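You operate a simulated robot arm through the tools that you are given. There is no shell and no other tool. Be economical: measure what you need, move in short steps, check, and stop when the job is done.

You run a simulated two-armed robot. Do the job below in one go: nothing can be reset, and whatever is moved stays where it is left.

## Task
Scour the chalk scuff off the white wheel, run its valve cap home and lay the pass tag in.
Fine: the grey pad goes back. Set down upright: pad. What is to be rubbed or washed off counts as gone when no trace of it is left.

It is judged by the outcome, as a careful person would: the job done as asked, and still so three seconds after it is handed in. It fails if anything else is knocked over, pushed out of place, dropped, spilled or broken. Lids that push on must go on centred and level and be pressed home; caps that screw on are set level and turned clockwise until they are tight.

## Robot
Two 7-joint arms with two-finger parallel grippers on one trunk, on a base that drives. Base frame: it is fixed to the floor where the robot stands at the start and does not move with it; the origin is under the middle of the robot, x ahead of it, y to its left, z up. Lengths are in mm, angles in degrees, forces in N, time in s.
The left shoulder is at the start at [30, 119, 960], the right one opposite. With the tool pointing down near the work surface each hand reaches from about 280 to 680 mm from the robot's upright axis, wherever it stands, measured 20 degrees to its own side. Places, roughly: chalk scuff [300, 300, 900]; w2 [500, 300, 800]. Payload 3.43 kg a hand.
The TCP of each hand is the grasp point between the finger pads, 30 mm short of the fingertips. In the tool frame z runs along the fingers and y along their closing line. The gripper opens to 94 mm. The fingers are 28 mm wide and 10 mm thick; the gripper's body (50 by 96 mm) begins 55 mm behind the TCP.
Orientation is told as [roll, pitch, yaw] about the base's x, y, z axes, in that order, counted from this pose: with the fingers straight down and closing along the base's y, the tool's x points along the base's -x, its y along +y and its z along -z.

## Interface
- The arms move only by the tool nudge_tool. It takes "left_motion", "right_motion" or both (then of equal length, played together; a hand with none holds still); each is text: rows parted by semicolons, each of 7 numbers parted by spaces: the finger opening in mm, from 0 to 94, then the shift along the tool's x, y, z in mm, then the turn, a rotation vector about the tool's x, y, z in degrees. In form: fingers dx dy dz wx wy wz; .... A call has 1 to 8 rows; each row shifts and turns the commanded pose from where the row before left it, along the tool's axes as they then stand. Rows are played at 5 a second. More than 50 mm and 8.6 degrees between two rows, or a gripper value outside its range, and nothing of the call is played. A pose out of reach is approached as far as the arm can. The call stops where the force on the tool passes 40 N (or 10 N more than at its start, if that is more) or the arm is blocked; 0.2 s more then pass. The fingers move at their own pace (about 72 mm/s each) and stop on an object; they squeeze with about 30 N. The grip force told is the motor's: it shows also when the fingers shut on nothing. Time passes only in rows, and 0.2 s behind the last, so rows that do not move let the fingers close. It gives the time, the measured TCP pose, the force on the tool (base axes), the opening and the grip force at its end, in the units of the frame above (readings bear some noise), with the torque about the TCP (base axes, N m) and any sound that the robot's microphone picked up.
- Cameras (640 x 400 px; columns grow to the right, rows downward): "scene" is now at [26.7, 28.3, 1668.6]; the picture's right is [0.43, -0.90, 0.00], its down [-0.70, -0.34, -0.63] and it looks along [0.57, 0.28, -0.77] (base axes); focal length 258 px, centre (320, 200). "left" rides on the left gripper at [76, -14, -103] in its tool frame; the picture's right is [0.18, 0.98, 0.00], its down [-0.75, 0.14, -0.64] and it looks along [-0.63, 0.12, 0.77] (tool axes); focal length 243 px, centre (320, 200). "right" rides on the right gripper at [76, 14, -102] in its tool frame; the picture's right is [-0.18, 0.98, 0.00], its down [-0.75, -0.14, -0.64] and it looks along [-0.63, -0.12, 0.77] (tool axes); focal length 243 px, centre (320, 200).
- snapshot(camera): a new picture of that camera. No time passes.
- move_column(by): slides the trunk up (or, below 0, down) by that many mm; the arms and the scene camera ride with it, the base frame stays. It gives what a move gives, with no picture.
- drive_base(legs): drives the robot by 1 to 6 legs, each [ahead, turn to the left] in mm and degrees, along the robot's own axes; the way and the turn of a leg run together, so that a leg with both is an arc; at most 1500 mm and 180 degrees a leg. The arms and the cameras ride along, it lands a little off, and it stops where it bumps. It gives what a move gives.
- turn_head(pan, tilt): turns the head with the scene camera to pan (to the left, within 143 degrees either way) and tilt (down, from -29 to 69), counted from straight ahead of the robot. It gives what a move gives.
- point_at(camera, pixels): for up to 12 pixels [column, row] of the newest picture of that camera ("zoom" is the newest enlarged one), the place [x, y, z] in the base frame of the surface seen there, good to about 2 mm, but the place of the scene camera against the robot may be out by one fixed shift of up to 18 mm in any direction. No time passes.
- inspect(camera, box): a new picture of the part [left, top, right, bottom] of that camera's present view, enlarged. No time passes.
- finish_job(): hands the job in; it is judged then, once.

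Work in short steps. Measure before you move; look again where a grasp or a placing could have gone wrong, and mend it. You have 80 turns and 78 pictures in all, those below and enlarged ones among them. Open the grippers and draw the arms clear of the work before you hand the job in, unless the task says otherwise; then end with one line.

The tools are called as a command line: name --argument value ..., lists and objects as JSON in quotes. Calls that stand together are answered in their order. nudge_tool: Moves the arms, as the interface text tells. Its arguments: {"type":"object","properties":{"left_motion":{"type":"string"},"right_motion":{"type":"string"}},"required":[]} The other tools are called the same way: move_column (by) slides the trunk up or down; drive_base (legs) drives the base; turn_head (pan, tilt) turns the head that bears the scene camera; snapshot (camera) takes a picture; point_at (camera, pixels) gives the place of the surface under pixels of a picture; inspect (camera, box) takes an enlarged picture of a part of a camera's view; finish_job () hands the job in.

At the start:

```text
time_s: 0.0
left_tool_pos: [296.5, 395.3, 1124.9]
left_tcp_rot: [0.0, 0.0, 0.0]
left_ft_force: [0.7, 0.9, -0.1]
left_ft_torque: [0.02, -0.01, 0.02]
left_finger_gap: 94.2
left_gripper_force: 0.1
right_tool_pos: [293.0, 47.4, 1220.0]
right_tcp_rot: [0.0, 0.0, 0.1]
right_ft_force: [-0.5, 0.2, 0.7]
right_ft_torque: [-0.02, 0.0, 0.0]
right_finger_gap: 94.1
right_gripper_force: 0.0
trunk travel left (down, up): [-225.0, 185.0]
robot x, y, heading: [-3.3, -0.8, -0.2]
head pan, tilt: [25.8, 50.7]
```

scene: 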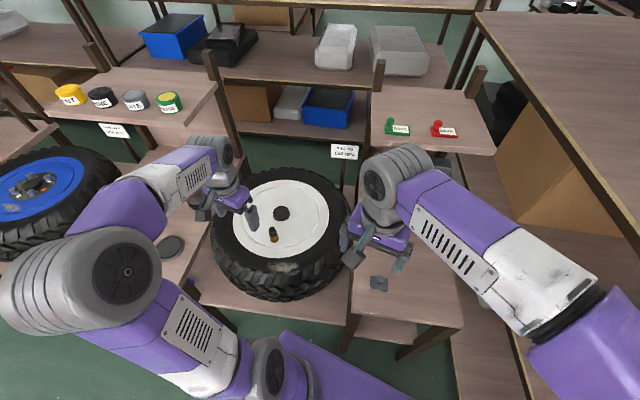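
right: 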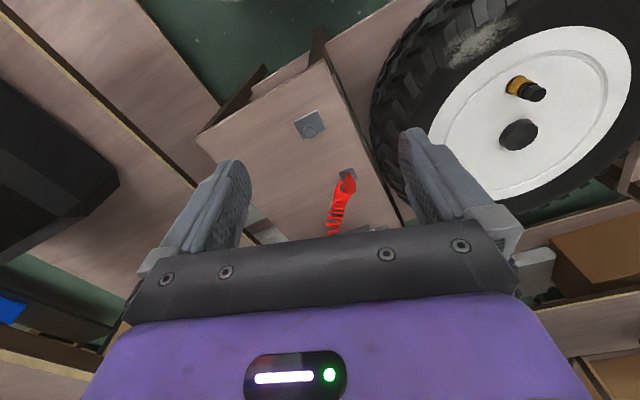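
left: 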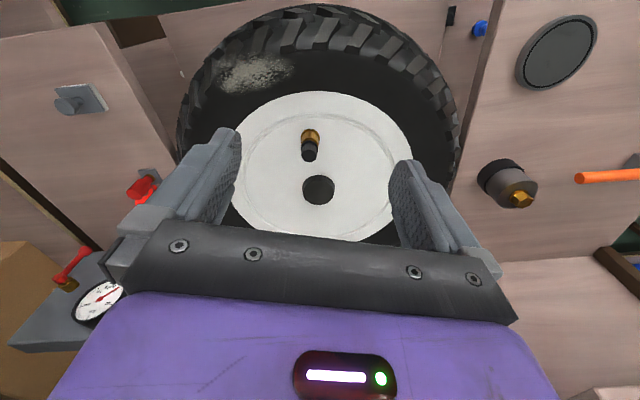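

The scene shows the white wheel (280,215), signs at (344,151) and (113,130), tags at (397,127) and (444,129). I'll enlarge these to read them.

inspect --camera "scene" --box '[320, 90, 500, 202]'

inspect --camera "scene" --box '[40, 70, 200, 170]'

inspect --camera "left" --box '[0, 0, 640, 320]'

inspect --camera "right" --box '[180, 0, 640, 250]'

```text
3.56 times, centred on (410, 146) of scene
```

zoom: 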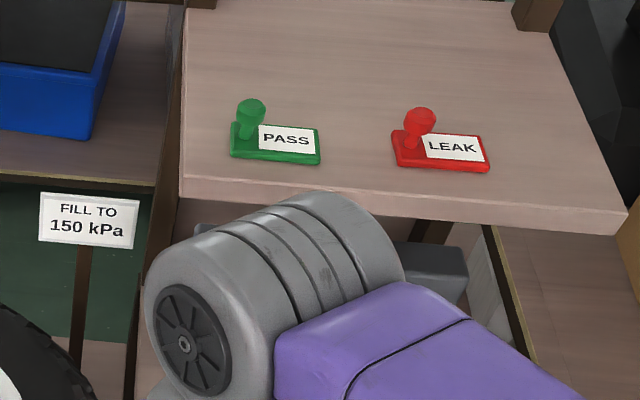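

```text
4.00 times, centred on (120, 120) of scene
```

zoom: 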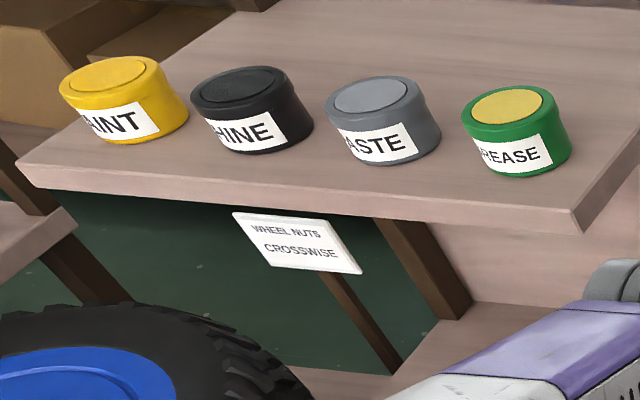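

```text
1.00 times, centred on (320, 160) of left (not enlarged: the box is as wide or as high as the picture)
```

zoom: 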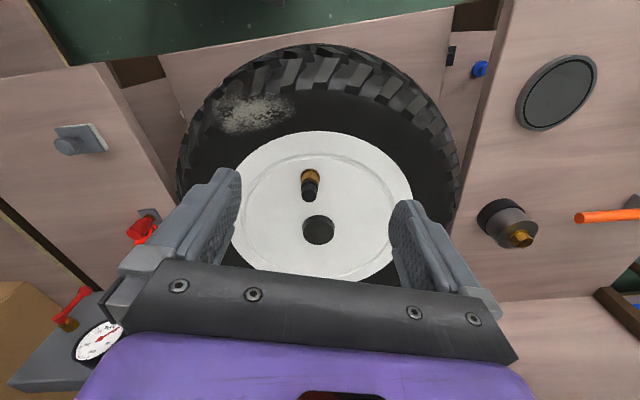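

```text
1.39 times, centred on (410, 125) of right
```

zoom: 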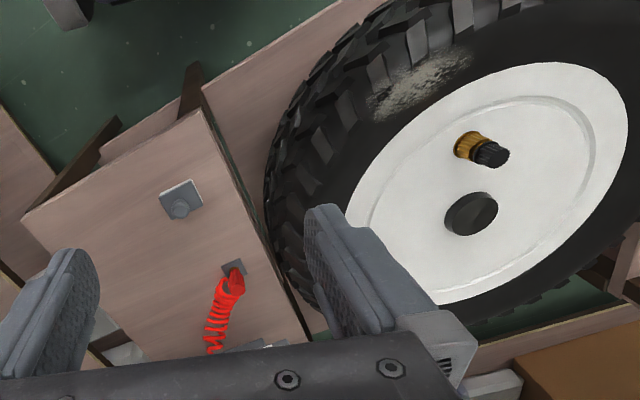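

The grey pad looks like a plate with a knob (left zoom (80,140)), the valve with a black cap is at (310,185), the scuff at (250,113). I measure these from the hand cameras.

snapshot --camera "left"

point_at --camera "left" --pixels '[[66, 105], [90, 93], [311, 134], [309, 155], [318, 190], [255, 72], [225, 85], [290, 65], [280, 150], [225, 180], [400, 60], [555, 50]]'

point_at --camera "right" --pixels '[[310, 128], [300, 118], [515, 86], [538, 93], [520, 135], [480, 55], [340, 185], [350, 175], [460, 120], [450, 60], [510, 25], [250, 120]]'

point_at --camera "scene" --pixels '[[275, 230], [270, 238], [281, 213], [391, 120], [405, 133], [438, 124], [380, 283], [310, 190], [230, 220], [300, 265], [335, 210], [240, 240]]'

```text
70 pictures are left
```

left: 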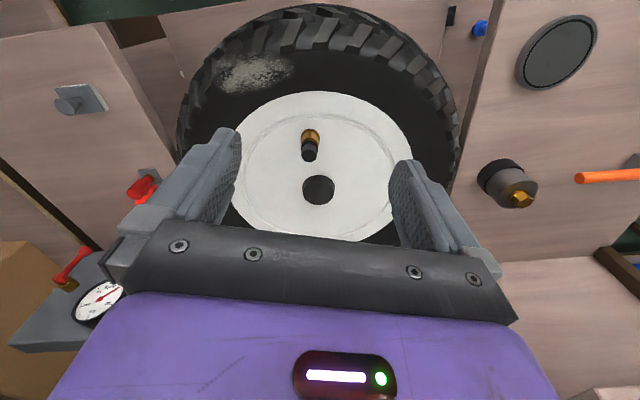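

```text
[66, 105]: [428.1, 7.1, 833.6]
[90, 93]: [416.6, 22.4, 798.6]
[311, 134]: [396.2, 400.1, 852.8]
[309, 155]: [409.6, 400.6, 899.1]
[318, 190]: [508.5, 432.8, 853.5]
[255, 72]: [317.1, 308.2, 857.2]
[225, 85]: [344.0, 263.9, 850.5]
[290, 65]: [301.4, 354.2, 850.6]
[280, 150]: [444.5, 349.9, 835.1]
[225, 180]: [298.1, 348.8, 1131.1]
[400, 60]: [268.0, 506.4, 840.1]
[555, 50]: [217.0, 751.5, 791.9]
```

```text
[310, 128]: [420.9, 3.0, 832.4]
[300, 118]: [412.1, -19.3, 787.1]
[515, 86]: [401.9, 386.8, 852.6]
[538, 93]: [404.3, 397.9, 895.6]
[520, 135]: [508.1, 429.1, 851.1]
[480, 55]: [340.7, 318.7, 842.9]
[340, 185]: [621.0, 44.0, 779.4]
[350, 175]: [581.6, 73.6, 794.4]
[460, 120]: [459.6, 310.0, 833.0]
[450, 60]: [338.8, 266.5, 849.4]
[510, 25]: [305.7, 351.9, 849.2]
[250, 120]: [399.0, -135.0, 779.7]
```

```text
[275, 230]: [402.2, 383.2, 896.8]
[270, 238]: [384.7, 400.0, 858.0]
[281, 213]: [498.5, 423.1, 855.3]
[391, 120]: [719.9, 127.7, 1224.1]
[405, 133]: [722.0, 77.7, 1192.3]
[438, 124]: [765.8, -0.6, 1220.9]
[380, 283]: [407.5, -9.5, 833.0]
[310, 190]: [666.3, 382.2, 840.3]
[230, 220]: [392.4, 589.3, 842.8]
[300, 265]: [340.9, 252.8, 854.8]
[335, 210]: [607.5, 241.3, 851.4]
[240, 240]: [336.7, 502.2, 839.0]
```

Shift between scene and hand cameras is about (+12,+13,0). I look closer at the valve/hub, pad and the scuff.

inspect --camera "scene" --box '[205, 160, 365, 310]'

inspect --camera "left" --box '[240, 90, 400, 220]'

inspect --camera "right" --box '[270, 80, 390, 250]'

inspect --camera "left" --box '[170, 10, 330, 110]'

```text
2.67 times, centred on (285, 235) of scene
```

zoom: 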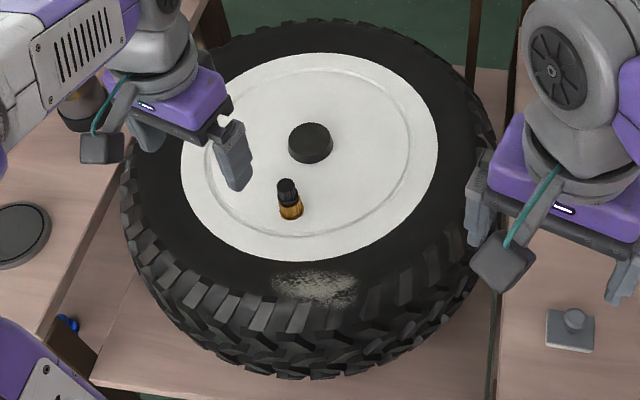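

```text
3.08 times, centred on (320, 155) of left
```

zoom: 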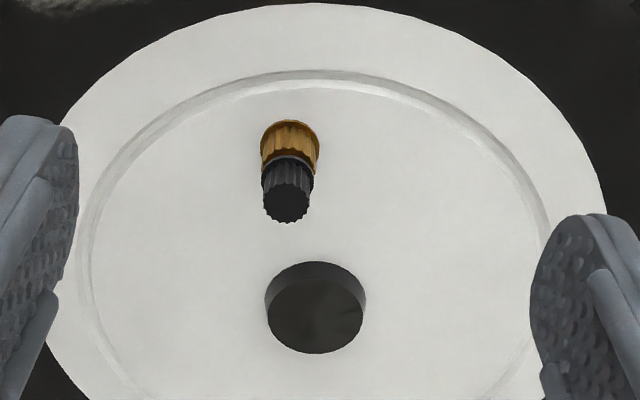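

```text
2.35 times, centred on (330, 165) of right
```

zoom: 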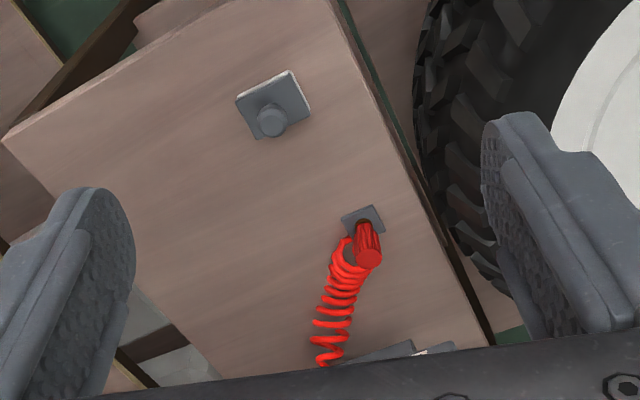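

```text
4.00 times, centred on (250, 60) of left
```

zoom: 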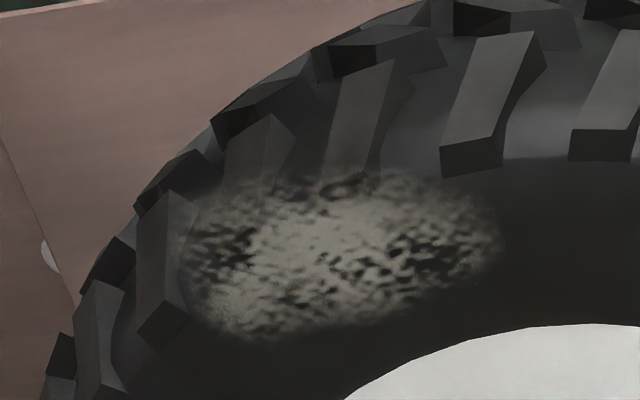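

I need to find where the pass tag may belong; I survey to either side with the head.

turn_head --pan -10 --tilt 35

snapshot --camera "scene"

turn_head --pan 60 --tilt 40

snapshot --camera "scene"

```text
time_s: 1.0
left_tool_pos: [297.8, 396.4, 1126.0]
left_tcp_rot: [0.1, 0.0, 0.0]
left_ft_force: [0.1, 0.2, 0.4]
left_ft_torque: [-0.02, 0.03, -0.01]
left_finger_gap: 93.9
left_gripper_force: 0.0
right_tool_pos: [292.5, 47.8, 1219.7]
right_tcp_rot: [-0.1, -0.1, 0.0]
right_ft_force: [-0.5, -0.1, 0.2]
right_ft_torque: [-0.01, -0.01, 0.0]
right_finger_gap: 93.9
right_gripper_force: 0.2
trunk travel left (down, up): [-225.0, 185.0]
robot x, y, heading: [0.0, -2.4, 0.2]
head pan, tilt: [-10.0, 35.0]
```

```text
65 pictures are left
```

scene: 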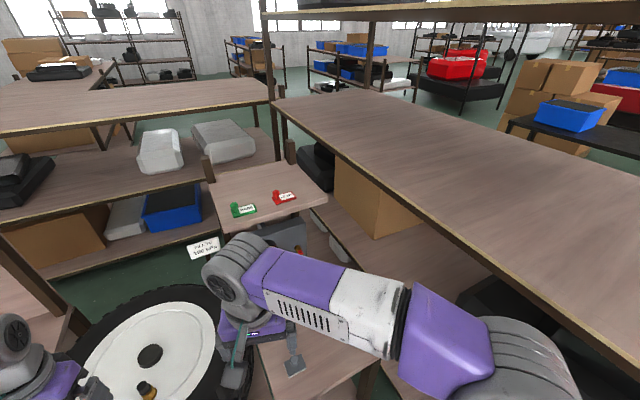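

```text
time_s: 2.4
left_tool_pos: [297.0, 396.3, 1126.2]
left_tcp_rot: [0.0, 0.0, -0.1]
left_ft_force: [-0.3, 0.0, 0.2]
left_ft_torque: [0.01, 0.01, -0.01]
left_finger_gap: 94.1
left_gripper_force: 0.1
right_tool_pos: [293.7, 47.1, 1219.3]
right_tcp_rot: [0.0, 0.0, 0.1]
right_ft_force: [-0.4, 0.0, 0.8]
right_ft_torque: [-0.03, 0.0, 0.01]
right_finger_gap: 94.2
right_gripper_force: 0.0
trunk travel left (down, up): [-225.0, 185.0]
robot x, y, heading: [4.3, -1.2, 0.0]
head pan, tilt: [60.0, 40.0]
```

```text
64 pictures are left
```

scene: 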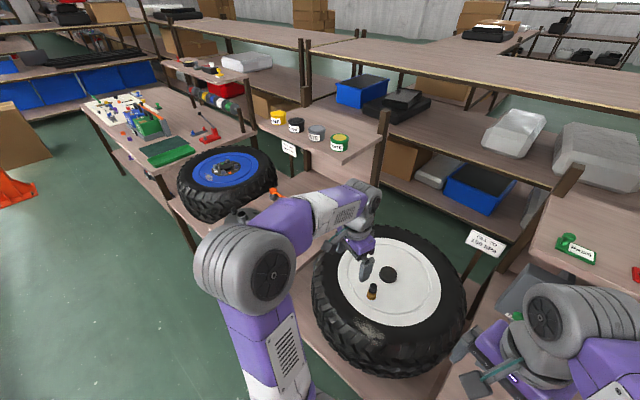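

No special holder is visible, so the tag goes in the recessed white rim. Now I move the right hand above the pad (~[420,5]) to look.

nudge_tool --right_motion "94 -20 -7 46 0 0 0; 94 -20 -7 46 0 0 0; 94 -20 -7 46 0 0 0; 94 -20 -7 46 0 0 0; 94 -20 -7 46 0 0 0; 94 -14 -5 40 0 0 0; 94 0 0 0 0 0 0"

snapshot --camera "right"

```text
refused: row 1 steps farther than a row can; nothing moved
```

```text
63 pictures are left
```

right: 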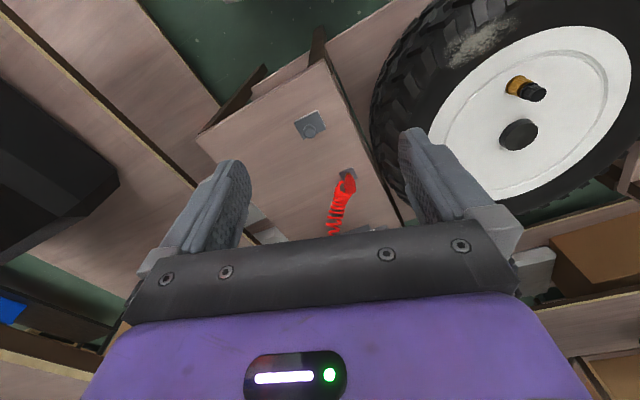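

The step was slightly over 50 mm; I use smaller rows.

nudge_tool --right_motion "94 -16 -5 42 0 0 0; 94 -16 -5 42 0 0 0; 94 -16 -5 42 0 0 0; 94 -16 -5 42 0 0 0; 94 -16 -5 42 0 0 0; 94 -16 -5 42 0 0 0; 94 -14 -5 40 0 0 0; 94 -14 -5 0 0 0 0"

snapshot --camera "right"

```text
time_s: 4.2
left_tool_pos: [297.7, 394.8, 1126.4]
left_tcp_rot: [-0.1, -0.1, 0.0]
left_ft_force: [0.5, 0.6, -0.3]
left_ft_torque: [0.02, -0.01, 0.01]
left_finger_gap: 93.9
left_gripper_force: 0.1
right_tool_pos: [418.6, 6.3, 929.1]
right_tcp_rot: [-0.1, -0.1, 0.1]
right_ft_force: [-0.4, 0.4, -0.3]
right_ft_torque: [0.02, -0.01, -0.01]
right_finger_gap: 93.9
right_gripper_force: 0.1
trunk travel left (down, up): [-225.0, 185.0]
robot x, y, heading: [3.4, -0.5, -0.1]
head pan, tilt: [60.0, 40.0]
```

```text
62 pictures are left
```

right: 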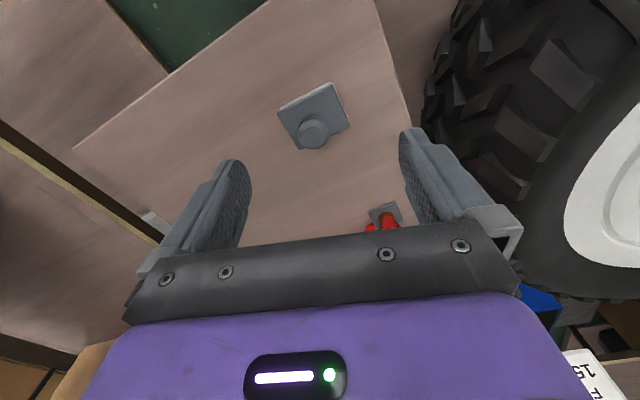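

The pad is at (313,115) with knob at (313,132). I measure its corners and knob.

point_at --camera "right" --pixels '[[313, 132], [300, 130], [327, 130], [313, 145], [333, 84], [278, 110], [348, 124], [297, 148], [308, 97], [250, 80], [336, 105], [385, 215]]'

inspect --camera "right" --box '[250, 60, 410, 160]'

```text
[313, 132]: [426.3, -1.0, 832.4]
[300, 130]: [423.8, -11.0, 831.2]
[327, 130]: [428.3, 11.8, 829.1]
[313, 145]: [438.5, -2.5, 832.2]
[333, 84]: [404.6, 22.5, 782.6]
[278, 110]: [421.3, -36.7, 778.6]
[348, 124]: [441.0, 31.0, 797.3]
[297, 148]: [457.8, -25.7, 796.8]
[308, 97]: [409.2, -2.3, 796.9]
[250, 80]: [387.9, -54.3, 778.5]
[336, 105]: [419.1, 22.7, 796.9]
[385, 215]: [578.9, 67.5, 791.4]
```

```text
4.00 times, centred on (330, 110) of right
```

zoom: 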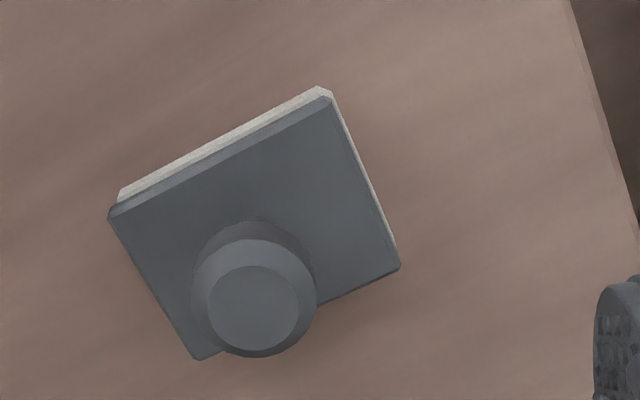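

Pad plate ~59x38 mm, centre ≈ (431,-2), yaw ≈ 16.6°, knob top z 833. Before grasping, I map the tyre profile at the scuff from the left camera (zoomed).

inspect --camera "left" --box '[170, 10, 330, 110]'

point_at --camera "zoom" --pixels '[[180, 240], [500, 235], [250, 340], [340, 175], [420, 170], [330, 240], [300, 200], [360, 300], [390, 360], [440, 290], [230, 300], [280, 160]]'

point_at --camera "zoom" --pixels '[[440, 190], [470, 240], [410, 320], [350, 210], [350, 270], [270, 240], [270, 300], [200, 200], [200, 280], [330, 100], [300, 130], [470, 100]]'

```text
4.00 times, centred on (250, 60) of left
```

zoom: 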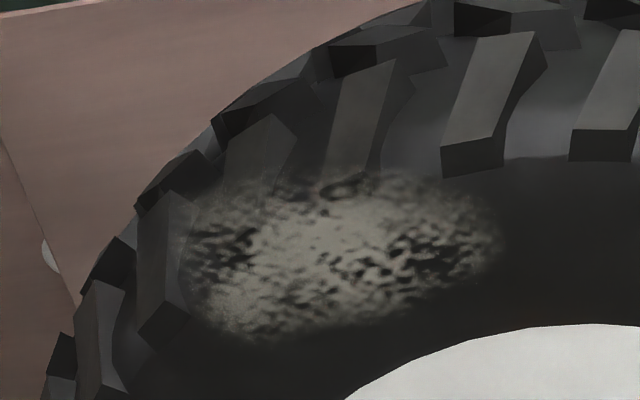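

```text
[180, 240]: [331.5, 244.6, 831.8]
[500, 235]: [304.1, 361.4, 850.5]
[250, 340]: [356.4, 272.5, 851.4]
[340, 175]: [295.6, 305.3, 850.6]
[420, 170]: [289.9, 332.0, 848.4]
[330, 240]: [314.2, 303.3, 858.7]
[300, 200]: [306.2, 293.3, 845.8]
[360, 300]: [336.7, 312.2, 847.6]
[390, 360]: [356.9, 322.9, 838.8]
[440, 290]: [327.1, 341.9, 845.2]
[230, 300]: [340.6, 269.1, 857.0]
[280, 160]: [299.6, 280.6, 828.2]
```

```text
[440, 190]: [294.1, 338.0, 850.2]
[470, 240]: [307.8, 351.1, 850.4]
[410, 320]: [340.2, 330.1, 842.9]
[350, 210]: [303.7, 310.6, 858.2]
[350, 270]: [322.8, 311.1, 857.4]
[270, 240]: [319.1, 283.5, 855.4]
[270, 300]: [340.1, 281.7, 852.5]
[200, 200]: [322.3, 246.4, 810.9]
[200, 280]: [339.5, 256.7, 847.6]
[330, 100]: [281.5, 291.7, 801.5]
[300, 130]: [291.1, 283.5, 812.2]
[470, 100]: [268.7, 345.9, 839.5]
```

Tyre profile: slopes up ~22° to a crest at r≈232 (z≈858), then falls at the shoulder; scuff spans r≈205–246. The left arm can reach everything, so I retract the right hand up and to the right first.

nudge_tool --right_motion "94 5 0 -45 0 0 0; 94 5 0 -45 0 0 0; 94 15 -20 -40 0 0 0; 94 20 -25 -38 0 0 0; 94 25 -30 -30 0 0 0; 94 25 -35 -20 0 0 0; 94 25 -40 -10 0 0 0; 94 15 -40 0 0 0 0"

turn_head --pan 20 --tilt 52

snapshot --camera "scene"

```text
time_s: 6.0
left_tool_pos: [298.2, 394.2, 1126.9]
left_tcp_rot: [-0.1, 0.0, 0.0]
left_ft_force: [-1.1, -0.6, -0.7]
left_ft_torque: [0.04, 0.0, -0.01]
left_finger_gap: 93.8
left_gripper_force: 0.0
right_tool_pos: [280.9, -183.9, 1157.6]
right_tcp_rot: [0.1, -0.1, 0.1]
right_ft_force: [-0.2, 0.4, -0.4]
right_ft_torque: [-0.01, 0.01, -0.02]
right_finger_gap: 93.9
right_gripper_force: 0.0
trunk travel left (down, up): [-225.0, 185.0]
robot x, y, heading: [2.1, 0.6, 0.0]
head pan, tilt: [60.0, 40.0]
```

```text
time_s: 7.1
left_tool_pos: [297.4, 396.4, 1125.7]
left_tcp_rot: [0.0, 0.0, 0.0]
left_ft_force: [0.0, 0.5, -0.8]
left_ft_torque: [0.02, -0.04, 0.0]
left_finger_gap: 94.1
left_gripper_force: 0.1
right_tool_pos: [281.8, -182.3, 1157.3]
right_tcp_rot: [0.1, 0.1, -0.1]
right_ft_force: [0.1, 0.2, -0.4]
right_ft_torque: [-0.02, -0.02, -0.01]
right_finger_gap: 94.0
right_gripper_force: 0.0
trunk travel left (down, up): [-225.0, 185.0]
robot x, y, heading: [1.4, -2.2, -0.3]
head pan, tilt: [20.0, 52.0]
```

```text
59 pictures are left
```

scene: 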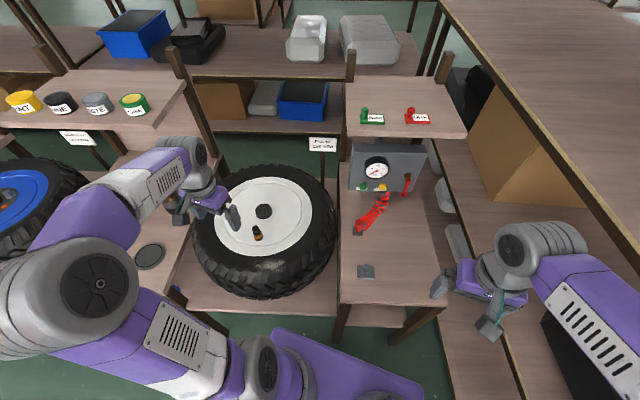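

Right arm is clear. I move the left hand over toward the pad, staying high.

nudge_tool --left_motion "94 -16 -44 12 0 0 0; 94 -16 -44 12 0 0 0; 94 -16 -44 12 0 0 0; 94 -16 -44 12 0 0 0; 94 -16 -44 12 0 0 0; 94 -16 -44 12 0 0 0; 94 -16 -44 12 0 0 0; 94 -16 -44 12 0 0 0"

nudge_tool --left_motion "94 -5 -46 10 0 0 0; 94 0 0 40 0 0 -8.3; 94 0 0 40 0 0 -8.3; 94 0 0 25 0 0 0; 94 0 0 0 0 0 0"

snapshot --camera "left"

```text
time_s: 8.9
left_tool_pos: [426.2, 42.1, 1031.2]
left_tcp_rot: [0.1, 0.0, 0.1]
left_ft_force: [1.2, -0.4, -0.9]
left_ft_torque: [0.01, -0.01, 0.01]
left_finger_gap: 93.9
left_gripper_force: 0.0
right_tool_pos: [282.2, -184.3, 1158.5]
right_tcp_rot: [0.2, 0.0, 0.0]
right_ft_force: [-0.5, 0.2, 0.0]
right_ft_torque: [0.02, 0.01, 0.02]
right_finger_gap: 93.9
right_gripper_force: 0.1
trunk travel left (down, up): [-225.0, 185.0]
robot x, y, heading: [-0.2, -0.8, 0.4]
head pan, tilt: [20.0, 52.0]
```

```text
time_s: 10.1
left_tool_pos: [431.8, -1.5, 915.3]
left_tcp_rot: [0.0, 0.0, 16.6]
left_ft_force: [-0.2, 0.3, 0.2]
left_ft_torque: [-0.02, 0.01, 0.02]
left_finger_gap: 93.9
left_gripper_force: 0.0
right_tool_pos: [282.4, -185.1, 1156.8]
right_tcp_rot: [0.0, 0.0, 0.1]
right_ft_force: [0.0, 0.4, -0.7]
right_ft_torque: [0.0, -0.02, -0.02]
right_finger_gap: 94.4
right_gripper_force: 0.1
trunk travel left (down, up): [-225.0, 185.0]
robot x, y, heading: [-0.1, 1.5, -0.1]
head pan, tilt: [20.0, 52.0]
```

```text
58 pictures are left
```

left: 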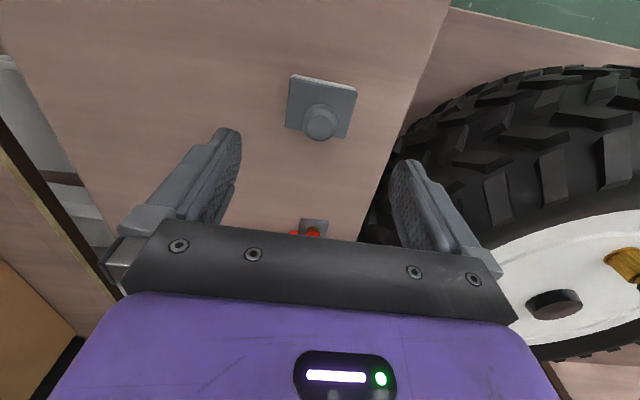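

I check the pad with this camera: knob at (321,123), corners (292,76),(357,90),(284,125),(347,138).

point_at --camera "left" --pixels '[[321, 115], [307, 122], [336, 122], [321, 137], [294, 79], [355, 91], [287, 125], [345, 136], [321, 126]]'

```text
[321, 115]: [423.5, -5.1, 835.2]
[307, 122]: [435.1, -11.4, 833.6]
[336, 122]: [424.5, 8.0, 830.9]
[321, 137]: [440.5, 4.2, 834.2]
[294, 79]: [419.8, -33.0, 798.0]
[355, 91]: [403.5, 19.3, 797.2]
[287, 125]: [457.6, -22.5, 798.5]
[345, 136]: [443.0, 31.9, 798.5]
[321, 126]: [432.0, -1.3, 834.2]
```

Pad centre (431,-1), matches the hand position. I descend 82 mm and close on the knob.

nudge_tool --left_motion "94 0 0 40 0 0 0; 94 0 0 30 0 0 0; 94 0 0 12 0 0 0; 94 0 0 0 0 0 0; 0 0 0 0 0 0 0; 0 0 0 0 0 0 0; 0 0 0 0 0 0 0; 0 0 0 0 0 0 0"

snapshot --camera "left"

```text
time_s: 11.9
left_tool_pos: [430.5, -2.5, 833.8]
left_tcp_rot: [-0.1, 0.0, 16.6]
left_ft_force: [-0.3, -0.6, 0.4]
left_ft_torque: [-0.03, -0.01, 0.08]
left_finger_gap: 26.7
left_gripper_force: 30.2
right_tool_pos: [282.9, -182.9, 1157.3]
right_tcp_rot: [0.1, 0.1, 0.0]
right_ft_force: [-0.6, 0.1, 0.2]
right_ft_torque: [0.01, -0.01, 0.02]
right_finger_gap: 94.0
right_gripper_force: 0.0
trunk travel left (down, up): [-225.0, 185.0]
robot x, y, heading: [0.7, 3.0, 0.0]
head pan, tilt: [20.0, 52.0]
```

```text
57 pictures are left
```

left: 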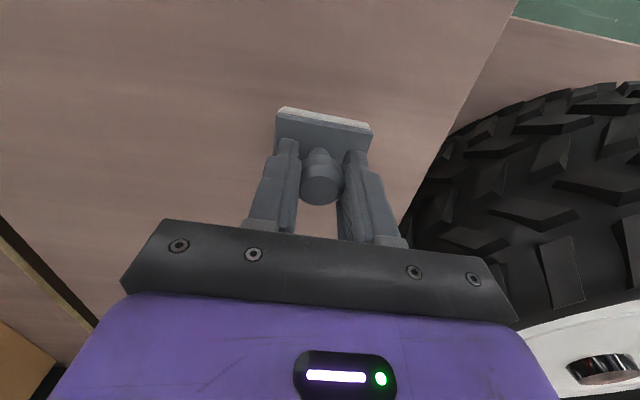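

Knob gripped (26.7 mm); the pad face lies about 55 mm below the TCP. I lift, then carry it across to above the scuff.

nudge_tool --left_motion "0 0 0 -10 0 0 0; 0 0 0 -30 0 0 0; 0 0 0 -40 0 0 0; 0 0 0 -40 0 0 0; 0 -1 35 0 0 0 0; 0 -2 45 0 0 0 0; 0 -2 45 0 0 0 0"

nudge_tool --left_motion "0 -1.5 43 0 0 0 0; 0 -1.5 43 0 0 0 0; 0 -1 43 0 0 0 0; 0 -1 43 0 0 0 0; 0 -1 44 0 0 0 0; 0 0 0 0 0 0 -7.7; 0 0 0 0 0 0 -7.7; 0 0 0 0 0 0 0"

snapshot --camera "left"

inspect --camera "scene" --box '[170, 150, 370, 310]'

```text
time_s: 13.5
left_tool_pos: [400.5, 119.8, 949.8]
left_tcp_rot: [-0.2, -0.1, 16.7]
left_ft_force: [-0.1, 0.4, 0.0]
left_ft_torque: [-0.02, -0.01, -0.05]
left_finger_gap: 0.0
left_gripper_force: 29.8
right_tool_pos: [281.5, -182.4, 1157.9]
right_tcp_rot: [0.0, -0.1, 0.0]
right_ft_force: [-0.5, -0.2, -0.7]
right_ft_torque: [-0.02, 0.01, 0.0]
right_finger_gap: 94.0
right_gripper_force: 0.0
trunk travel left (down, up): [-225.0, 185.0]
robot x, y, heading: [1.4, 0.5, 0.2]
head pan, tilt: [20.0, 52.0]
```

```text
time_s: 15.3
left_tool_pos: [342.6, 325.7, 951.7]
left_tcp_rot: [0.0, -0.1, 32.1]
left_ft_force: [-0.1, -0.1, -0.2]
left_ft_torque: [0.02, -0.02, 0.0]
left_finger_gap: 0.1
left_gripper_force: 30.2
right_tool_pos: [281.8, -183.2, 1157.3]
right_tcp_rot: [0.0, 0.0, -0.1]
right_ft_force: [-0.3, -0.7, 0.7]
right_ft_torque: [0.01, 0.0, -0.02]
right_finger_gap: 94.1
right_gripper_force: 0.1
trunk travel left (down, up): [-225.0, 185.0]
robot x, y, heading: [3.5, 2.7, 0.1]
head pan, tilt: [20.0, 52.0]
```

```text
56 pictures are left
```

left: 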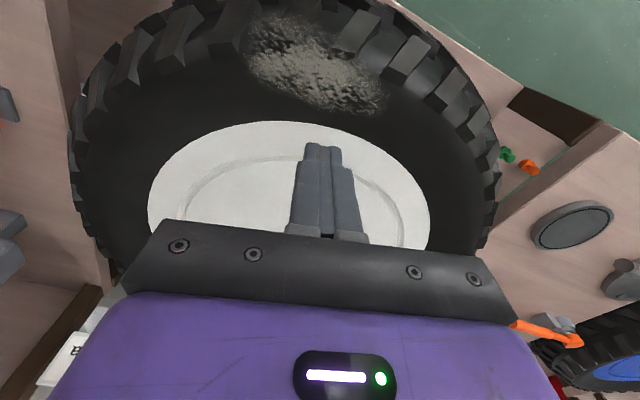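

```text
2.50 times, centred on (270, 230) of scene
```

zoom: 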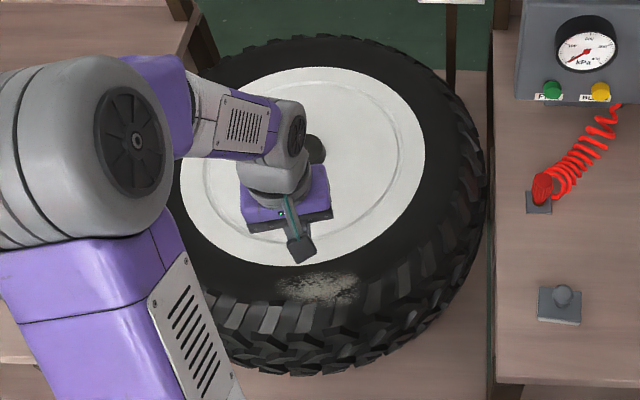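

The pad slipped out of the fingers (gap 0) and still stands on its bench at zoom (560,303). I go back and look at the knob's shape.

nudge_tool --left_motion "0 0 0 0 0 0 7.7; 0 0 0 0 0 0 7.7; 94 1 -44 0 0 0 0; 94 1 -43 0 0 0 0; 94 1 -43 0 0 0 0; 94 1.5 -43 0 0 0 0; 94 1.5 -43 0 0 0 0; 94 2 -45 0 0 0 0"

nudge_tool --left_motion "94 2 -45 0 0 0 0; 94 25 -35 0 0 0 0; 94 0 0 0 0 0 0"

snapshot --camera "left"

inspect --camera "left" --box '[240, 70, 400, 170]'

```text
time_s: 17.1
left_tool_pos: [408.2, 73.0, 951.5]
left_tcp_rot: [0.0, 0.0, 16.6]
left_ft_force: [0.5, 0.0, 0.2]
left_ft_torque: [0.01, -0.02, -0.04]
left_finger_gap: 94.0
left_gripper_force: 0.2
right_tool_pos: [282.2, -183.9, 1157.0]
right_tcp_rot: [0.0, -0.1, 0.0]
right_ft_force: [-0.2, -0.1, 0.6]
right_ft_torque: [-0.02, -0.04, -0.02]
right_finger_gap: 93.9
right_gripper_force: 0.0
trunk travel left (down, up): [-225.0, 185.0]
robot x, y, heading: [0.7, -1.7, 0.1]
head pan, tilt: [20.0, 52.0]
```

```text
time_s: 17.9
left_tool_pos: [404.7, -9.4, 953.0]
left_tcp_rot: [0.0, -0.1, 16.6]
left_ft_force: [0.6, -0.1, -0.4]
left_ft_torque: [0.04, 0.0, -0.01]
left_finger_gap: 94.0
left_gripper_force: 0.0
right_tool_pos: [283.2, -181.8, 1157.4]
right_tcp_rot: [-0.1, 0.1, 0.0]
right_ft_force: [0.5, 1.5, 0.0]
right_ft_torque: [-0.02, -0.02, -0.03]
right_finger_gap: 93.9
right_gripper_force: 0.0
trunk travel left (down, up): [-225.0, 185.0]
robot x, y, heading: [1.7, 2.0, -0.1]
head pan, tilt: [20.0, 52.0]
```

```text
54 pictures are left
```

left: 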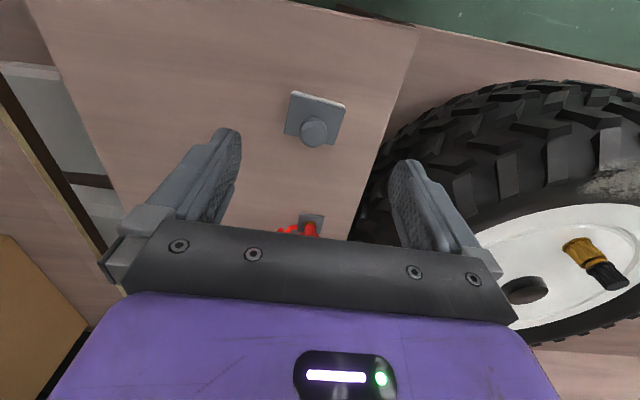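

```text
4.00 times, centred on (320, 120) of left
```

zoom: 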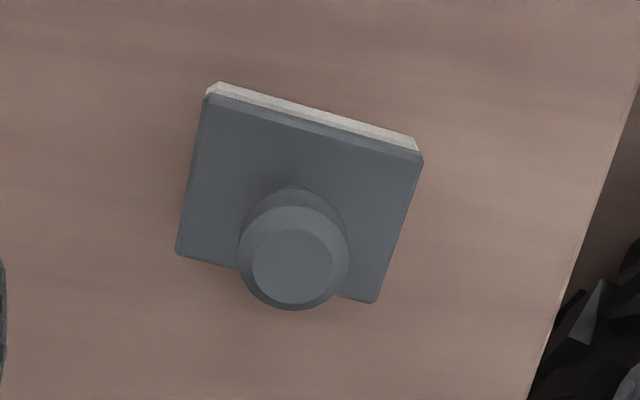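

The knob seems to be a chamfered head (≈27 mm ring) on a narrower neck. I measure heights of head ring, top and neck.

point_at --camera "zoom" --pixels '[[292, 267], [295, 235], [295, 215], [295, 195], [245, 255], [345, 255], [295, 305], [212, 100], [418, 160], [182, 248], [370, 298], [295, 170]]'

```text
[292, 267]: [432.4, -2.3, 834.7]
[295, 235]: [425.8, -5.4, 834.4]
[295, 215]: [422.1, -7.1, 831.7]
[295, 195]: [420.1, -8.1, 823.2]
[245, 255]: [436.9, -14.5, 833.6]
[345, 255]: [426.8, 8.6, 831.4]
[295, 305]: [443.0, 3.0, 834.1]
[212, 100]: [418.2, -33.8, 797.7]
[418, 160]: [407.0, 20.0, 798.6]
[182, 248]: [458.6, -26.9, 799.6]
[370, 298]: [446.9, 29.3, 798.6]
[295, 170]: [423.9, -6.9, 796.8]
```

Pad now has yaw ≈12°, centre (432.5,-2.5). The round knob is slippery, so I'll grip the plate's flat sides (56 mm) instead, fingertips at z≈787, and lift only slightly to test.

nudge_tool --left_motion "94 -28.6 -1.3 20 0 0 4.6; 94 0 0 45 0 0 0; 94 0 0 40 0 0 0; 94 0 0 31 0 0 0; 94 0 0 0 0 0 0; 40 0 0 0 0 0 0; 40 0 0 0 0 0 0; 40 0 0 0 0 0 0"

nudge_tool --left_motion "40 0 0 -3 0 0 0; 40 0 0 -5 0 0 0; 40 0 0 -10 0 0 0; 40 0 0 0 0 0 0"

snapshot --camera "left"

```text
time_s: 19.7
left_tool_pos: [434.8, -2.6, 818.4]
left_tcp_rot: [0.0, 0.1, 12.0]
left_ft_force: [0.6, -0.1, 0.8]
left_ft_torque: [0.02, -0.01, -0.01]
left_finger_gap: 58.7
left_gripper_force: 30.0
right_tool_pos: [282.2, -183.5, 1156.7]
right_tcp_rot: [0.0, 0.1, -0.1]
right_ft_force: [-0.2, -1.0, 0.3]
right_ft_torque: [0.0, 0.0, -0.01]
right_finger_gap: 94.0
right_gripper_force: 0.2
trunk travel left (down, up): [-225.0, 185.0]
robot x, y, heading: [-3.8, -2.7, -0.1]
head pan, tilt: [20.0, 52.0]
```

```text
time_s: 20.7
left_tool_pos: [434.1, -1.9, 835.0]
left_tcp_rot: [0.0, 0.0, 12.0]
left_ft_force: [0.2, -0.7, -0.5]
left_ft_torque: [-0.01, 0.0, -0.02]
left_finger_gap: 59.1
left_gripper_force: 30.1
right_tool_pos: [282.8, -182.5, 1157.6]
right_tcp_rot: [0.0, 0.0, 0.0]
right_ft_force: [-0.2, -0.3, 0.0]
right_ft_torque: [0.01, 0.02, 0.03]
right_finger_gap: 93.9
right_gripper_force: 0.0
trunk travel left (down, up): [-225.0, 185.0]
robot x, y, heading: [-0.4, 3.7, 0.0]
head pan, tilt: [20.0, 52.0]
```

```text
52 pictures are left
```

left: 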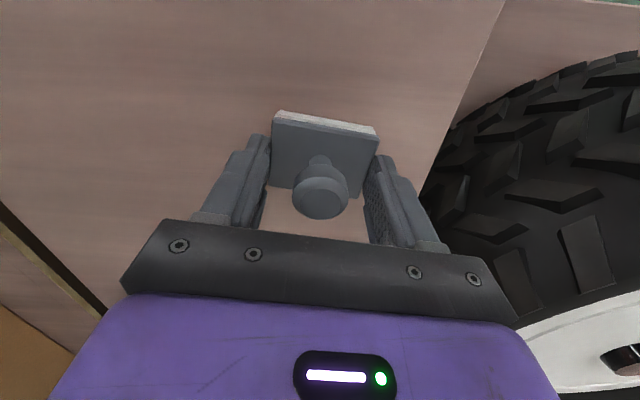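

Held firmly now (59 mm). I lift and carry it more gently to above the scuff.

nudge_tool --left_motion "40 0 0 -20 0 0 0; 40 0 0 -25 0 0 0; 40 0 0 -25 0 0 0; 40 2 15 -25 0 0 0; 40 3 28 0 0 0 0; 40 3 34 0 0 0 0; 40 3 34 0 0 0 0; 40 3 34 0 0 0 0"

nudge_tool --left_motion "40 3 39 0 0 0 0; 40 3 39 0 0 0 0; 40 3 39 0 0 0 0; 40 2.5 38 0 0 0 0; 40 2.5 38 0 0 0 0; 40 0 0 0 0 0 -6.7; 40 0 0 0 0 0 -6.7; 40 0 0 0 0 0 -6.6"

snapshot --camera "left"

```text
time_s: 22.5
left_tool_pos: [390.4, 137.7, 929.1]
left_tcp_rot: [0.0, 0.0, 11.9]
left_ft_force: [-0.4, 0.4, -0.6]
left_ft_torque: [-0.01, 0.0, 0.01]
left_finger_gap: 58.8
left_gripper_force: 30.2
right_tool_pos: [281.2, -182.4, 1157.7]
right_tcp_rot: [0.0, 0.0, 0.0]
right_ft_force: [0.5, -0.2, 0.3]
right_ft_torque: [0.0, 0.01, -0.01]
right_finger_gap: 94.2
right_gripper_force: 0.1
trunk travel left (down, up): [-225.0, 185.0]
robot x, y, heading: [0.9, -1.4, 0.1]
head pan, tilt: [20.0, 52.0]
```

```text
time_s: 24.3
left_tool_pos: [337.0, 323.0, 930.2]
left_tcp_rot: [0.0, 0.1, 32.1]
left_ft_force: [-0.8, 0.2, 0.5]
left_ft_torque: [0.02, 0.03, -0.02]
left_finger_gap: 59.0
left_gripper_force: 29.9
right_tool_pos: [282.1, -182.7, 1157.2]
right_tcp_rot: [0.0, 0.1, 0.1]
right_ft_force: [1.0, -0.2, 0.5]
right_ft_torque: [-0.02, -0.03, -0.01]
right_finger_gap: 94.0
right_gripper_force: 0.1
trunk travel left (down, up): [-225.0, 185.0]
robot x, y, heading: [0.1, -4.4, 0.1]
head pan, tilt: [20.0, 52.0]
```

```text
51 pictures are left
```

left: 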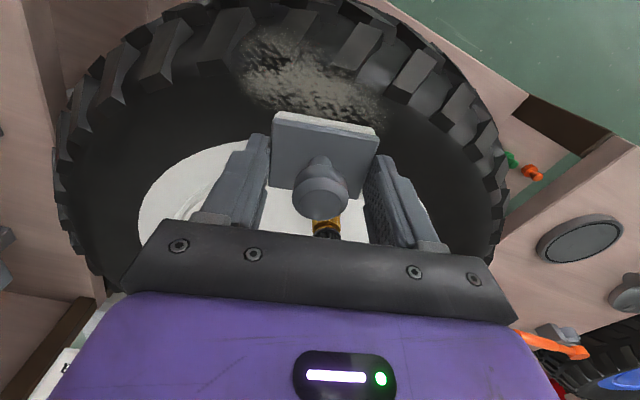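

Pad is above the scuff's inner side. I tilt 20° about tool y to match the inner slope and descend to near contact.

nudge_tool --left_motion "40 0 0 0 0 6.7 0; 40 0 0 0 0 6.7 0; 40 0 0 0 0 6.6 0; 40 -6 0 16 0 0 0; 40 -6 0 17 0 0 0"

inspect --camera "scene" --box '[170, 170, 350, 310]'

snapshot --camera "left"

```text
time_s: 25.5
left_tool_pos: [337.7, 322.3, 898.5]
left_tcp_rot: [0.0, 19.9, 32.1]
left_ft_force: [-0.2, 2.4, 19.4]
left_ft_torque: [0.59, 0.18, -0.02]
left_finger_gap: 58.9
left_gripper_force: 30.2
right_tool_pos: [281.0, -184.3, 1158.1]
right_tcp_rot: [0.1, -0.1, 0.0]
right_ft_force: [0.3, 0.0, -0.2]
right_ft_torque: [0.05, 0.01, -0.02]
right_finger_gap: 94.1
right_gripper_force: 0.1
trunk travel left (down, up): [-225.0, 185.0]
robot x, y, heading: [0.7, 1.2, 0.1]
head pan, tilt: [20.0, 52.0]
```

```text
2.86 times, centred on (260, 240) of scene
```

zoom: 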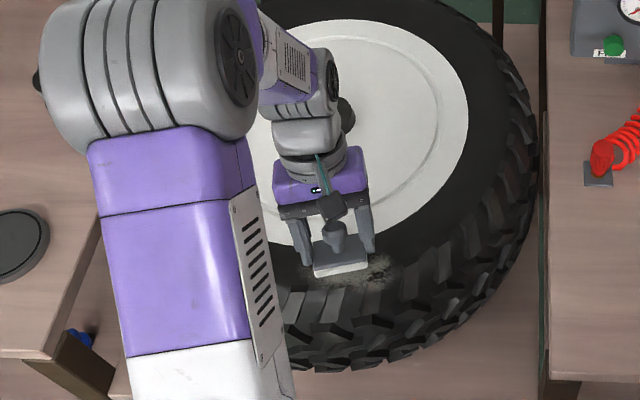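

```text
49 pictures are left
```

left: 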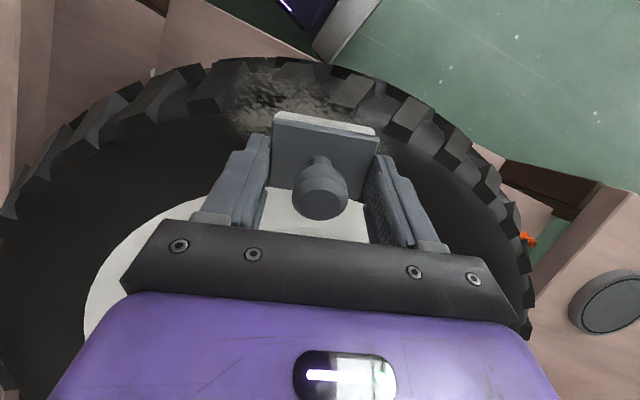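

Contact with 19 N. I wipe along the tangent ±40 mm following the tyre's curve.

nudge_tool --left_motion "40 -1 20 0 0 0 0; 40 -3 20 0 0 0 0; 40 3 -20 0 0 0 0; 40 1 -20 0 0 0 0; 40 -1 -20 0 0 0 0; 40 -3 -20 0 0 0 0; 40 3 20 0 0 0 0; 40 1 20 0 0 0 0"

snapshot --camera "left"

```text
time_s: 27.3
left_tool_pos: [338.3, 323.0, 894.2]
left_tcp_rot: [-0.1, 19.9, 31.9]
left_ft_force: [2.3, -1.6, 4.3]
left_ft_torque: [0.04, -0.07, -0.05]
left_finger_gap: 59.2
left_gripper_force: 30.5
right_tool_pos: [281.0, -182.9, 1157.0]
right_tcp_rot: [0.0, 0.0, 0.0]
right_ft_force: [-0.1, 0.0, 0.6]
right_ft_torque: [0.04, -0.03, -0.01]
right_finger_gap: 93.7
right_gripper_force: 0.0
trunk travel left (down, up): [-225.0, 185.0]
robot x, y, heading: [-3.1, -2.5, -0.0]
head pan, tilt: [20.0, 52.0]
```

```text
48 pictures are left
```

left: 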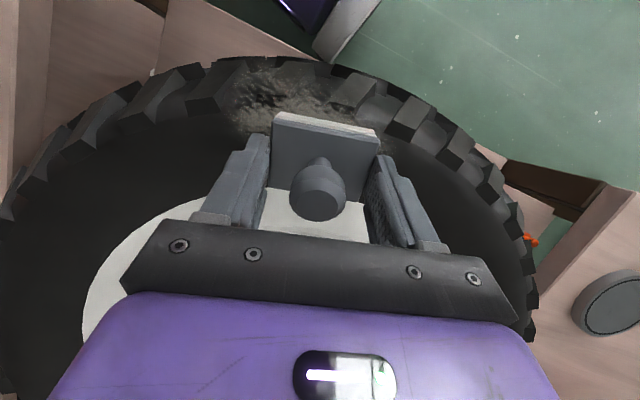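

Force dropped to 4 N; scuff's outer part remains visible (290,95). I press 4 mm more, shift outward 10 mm and wipe again.

nudge_tool --left_motion "40 5 0 3 0 0 0; 40 5 20 1 0 0 0; 40 -3 20 0 0 0 0; 40 3 -20 0 0 0 0; 40 1 -20 0 0 0 0; 40 -1 -20 0 0 0 0; 40 -3 -20 0 0 0 0; 40 3 20 0 0 0 0"

snapshot --camera "left"

```text
time_s: 29.1
left_tool_pos: [340.8, 297.0, 894.6]
left_tcp_rot: [-0.1, 20.0, 32.0]
left_ft_force: [1.5, -1.8, 5.4]
left_ft_torque: [-0.01, -0.1, -0.03]
left_finger_gap: 59.2
left_gripper_force: 30.4
right_tool_pos: [281.9, -182.1, 1157.4]
right_tcp_rot: [0.1, 0.0, 0.1]
right_ft_force: [0.6, 0.8, -0.5]
right_ft_torque: [-0.02, 0.02, -0.01]
right_finger_gap: 94.2
right_gripper_force: 0.0
trunk travel left (down, up): [-225.0, 185.0]
robot x, y, heading: [-1.6, -3.6, -0.1]
head pan, tilt: [20.0, 52.0]
```

```text
47 pictures are left
```

left: 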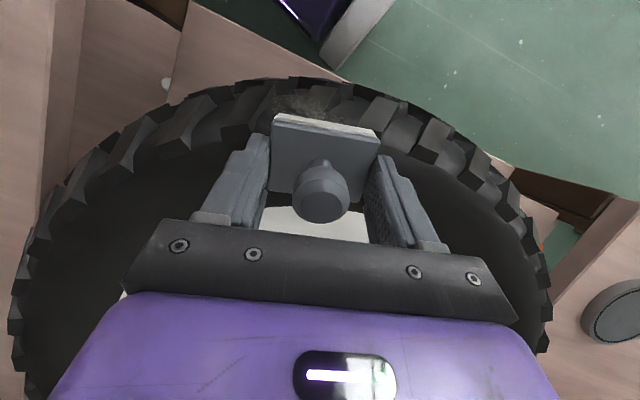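

Much fainter. Now I level the pad for the crest: back off, untilt, move 20 mm outward, press and stroke.

nudge_tool --left_motion "40 0 4 -12 0 -6.7 0; 40 0 20 0 0 -6.7 0; 40 20 0 0 0 -6.6 0; 40 0 0 8 0 0 0; 40 0 0 4 0 0 0"

```text
time_s: 30.3
left_tool_pos: [312.2, 310.3, 896.4]
left_tcp_rot: [0.0, -0.1, 32.0]
left_ft_force: [-0.4, 0.0, -0.1]
left_ft_torque: [-0.02, 0.02, -0.01]
left_finger_gap: 59.1
left_gripper_force: 29.8
right_tool_pos: [282.0, -183.1, 1157.6]
right_tcp_rot: [0.1, 0.0, 0.0]
right_ft_force: [0.5, 0.4, -0.9]
right_ft_torque: [0.0, 0.01, 0.0]
right_finger_gap: 94.0
right_gripper_force: 0.0
trunk travel left (down, up): [-225.0, 185.0]
robot x, y, heading: [0.1, -1.3, -0.1]
head pan, tilt: [20.0, 52.0]
```

No contact yet at z 896 on crest; I lower in small steps.

nudge_tool --left_motion "40 0 0 2 0 0 0; 40 0 0 2 0 0 0; 40 0 0 0 0 0 0"

snapshot --camera "left"

```text
time_s: 31.1
left_tool_pos: [312.5, 312.2, 892.1]
left_tcp_rot: [0.1, 0.1, 32.1]
left_ft_force: [0.2, -0.4, 0.3]
left_ft_torque: [0.01, -0.03, -0.01]
left_finger_gap: 59.0
left_gripper_force: 30.2
right_tool_pos: [281.3, -183.0, 1157.0]
right_tcp_rot: [0.0, -0.1, 0.0]
right_ft_force: [0.3, 0.1, 0.3]
right_ft_torque: [0.01, 0.01, 0.01]
right_finger_gap: 94.0
right_gripper_force: 0.0
trunk travel left (down, up): [-225.0, 185.0]
robot x, y, heading: [-1.0, 0.5, -0.1]
head pan, tilt: [20.0, 52.0]
```

```text
46 pictures are left
```

left: 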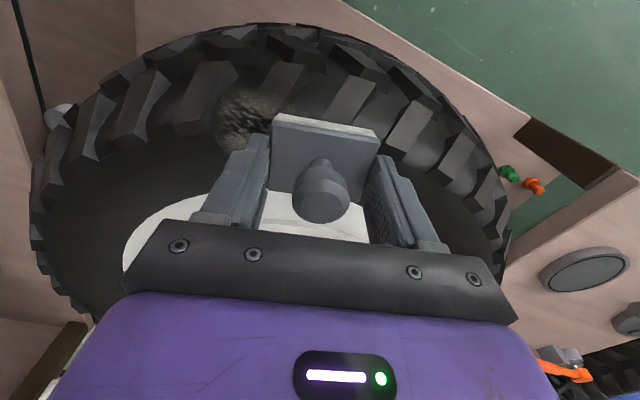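

Still no force; lower further stepwise.

nudge_tool --left_motion "40 0 0 2 0 0 0; 40 0 0 2 0 0 0; 40 0 0 2 0 0 0; 40 0 0 0 0 0 0"

```text
time_s: 32.0
left_tool_pos: [312.9, 311.7, 889.3]
left_tcp_rot: [-0.1, -0.4, 32.1]
left_ft_force: [-6.0, -1.4, 27.1]
left_ft_torque: [0.2, 0.07, 0.02]
left_finger_gap: 58.8
left_gripper_force: 30.0
right_tool_pos: [280.1, -183.4, 1158.0]
right_tcp_rot: [0.1, -0.2, 0.1]
right_ft_force: [0.1, 0.8, -0.3]
right_ft_torque: [-0.01, -0.01, 0.01]
right_finger_gap: 93.7
right_gripper_force: 0.2
trunk travel left (down, up): [-225.0, 185.0]
robot x, y, heading: [4.5, 0.8, -0.2]
head pan, tilt: [20.0, 52.0]
stopped in row 4 (left hand): the force on the tool passed its limit at 41 N (the readings are from after the stop); the commanded pose is now the measured one
```

Contact at ~889.5. I relax 1 mm and stroke both ways along the crest.

nudge_tool --left_motion "40 0 0 -1 0 0 0; 40 0 -20 0 0 0 0; 40 -3 -20 0 0 0 0; 40 3 20 0 0 0 0; 40 0 20 0 0 0 0; 40 0 20 0 0 0 0; 40 -3 20 0 0 0 0; 40 3 -20 0 0 0 0"

snapshot --camera "left"

```text
time_s: 33.8
left_tool_pos: [301.7, 330.3, 889.3]
left_tcp_rot: [0.0, -0.2, 32.3]
left_ft_force: [-3.8, 7.4, 12.6]
left_ft_torque: [0.3, 0.02, 0.11]
left_finger_gap: 58.9
left_gripper_force: 30.5
right_tool_pos: [280.7, -182.2, 1157.6]
right_tcp_rot: [0.0, 0.0, 0.2]
right_ft_force: [-0.1, -0.4, -0.7]
right_ft_torque: [0.04, 0.02, 0.01]
right_finger_gap: 94.2
right_gripper_force: 0.0
trunk travel left (down, up): [-225.0, 185.0]
robot x, y, heading: [-0.4, -4.5, -0.0]
head pan, tilt: [20.0, 52.0]
```

```text
45 pictures are left
```

left: 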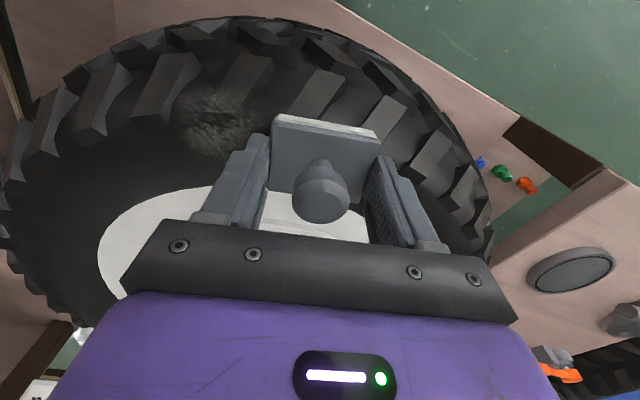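

Residue remains at (215,125). I lift and draw back to see what is left.

nudge_tool --left_motion "40 -10 0 -30 0 0 0; 40 -20 -35 -10 0 0 0; 40 0 0 0 0 0 0"

inspect --camera "left" --box '[160, 30, 400, 180]'

```text
time_s: 34.6
left_tool_pos: [348.7, 315.3, 929.7]
left_tcp_rot: [-0.1, -0.2, 32.2]
left_ft_force: [-0.5, 0.4, -0.3]
left_ft_torque: [0.0, 0.01, -0.02]
left_finger_gap: 59.2
left_gripper_force: 29.9
right_tool_pos: [279.8, -181.8, 1158.1]
right_tcp_rot: [0.0, 0.1, 0.0]
right_ft_force: [-0.1, 0.7, 0.4]
right_ft_torque: [-0.02, -0.02, 0.04]
right_finger_gap: 93.9
right_gripper_force: 0.0
trunk travel left (down, up): [-225.0, 185.0]
robot x, y, heading: [2.1, 1.0, -0.0]
head pan, tilt: [20.0, 52.0]
```

```text
2.67 times, centred on (280, 105) of left
```

zoom: 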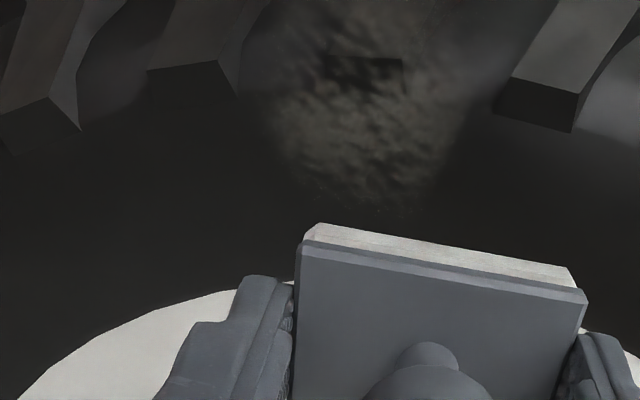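

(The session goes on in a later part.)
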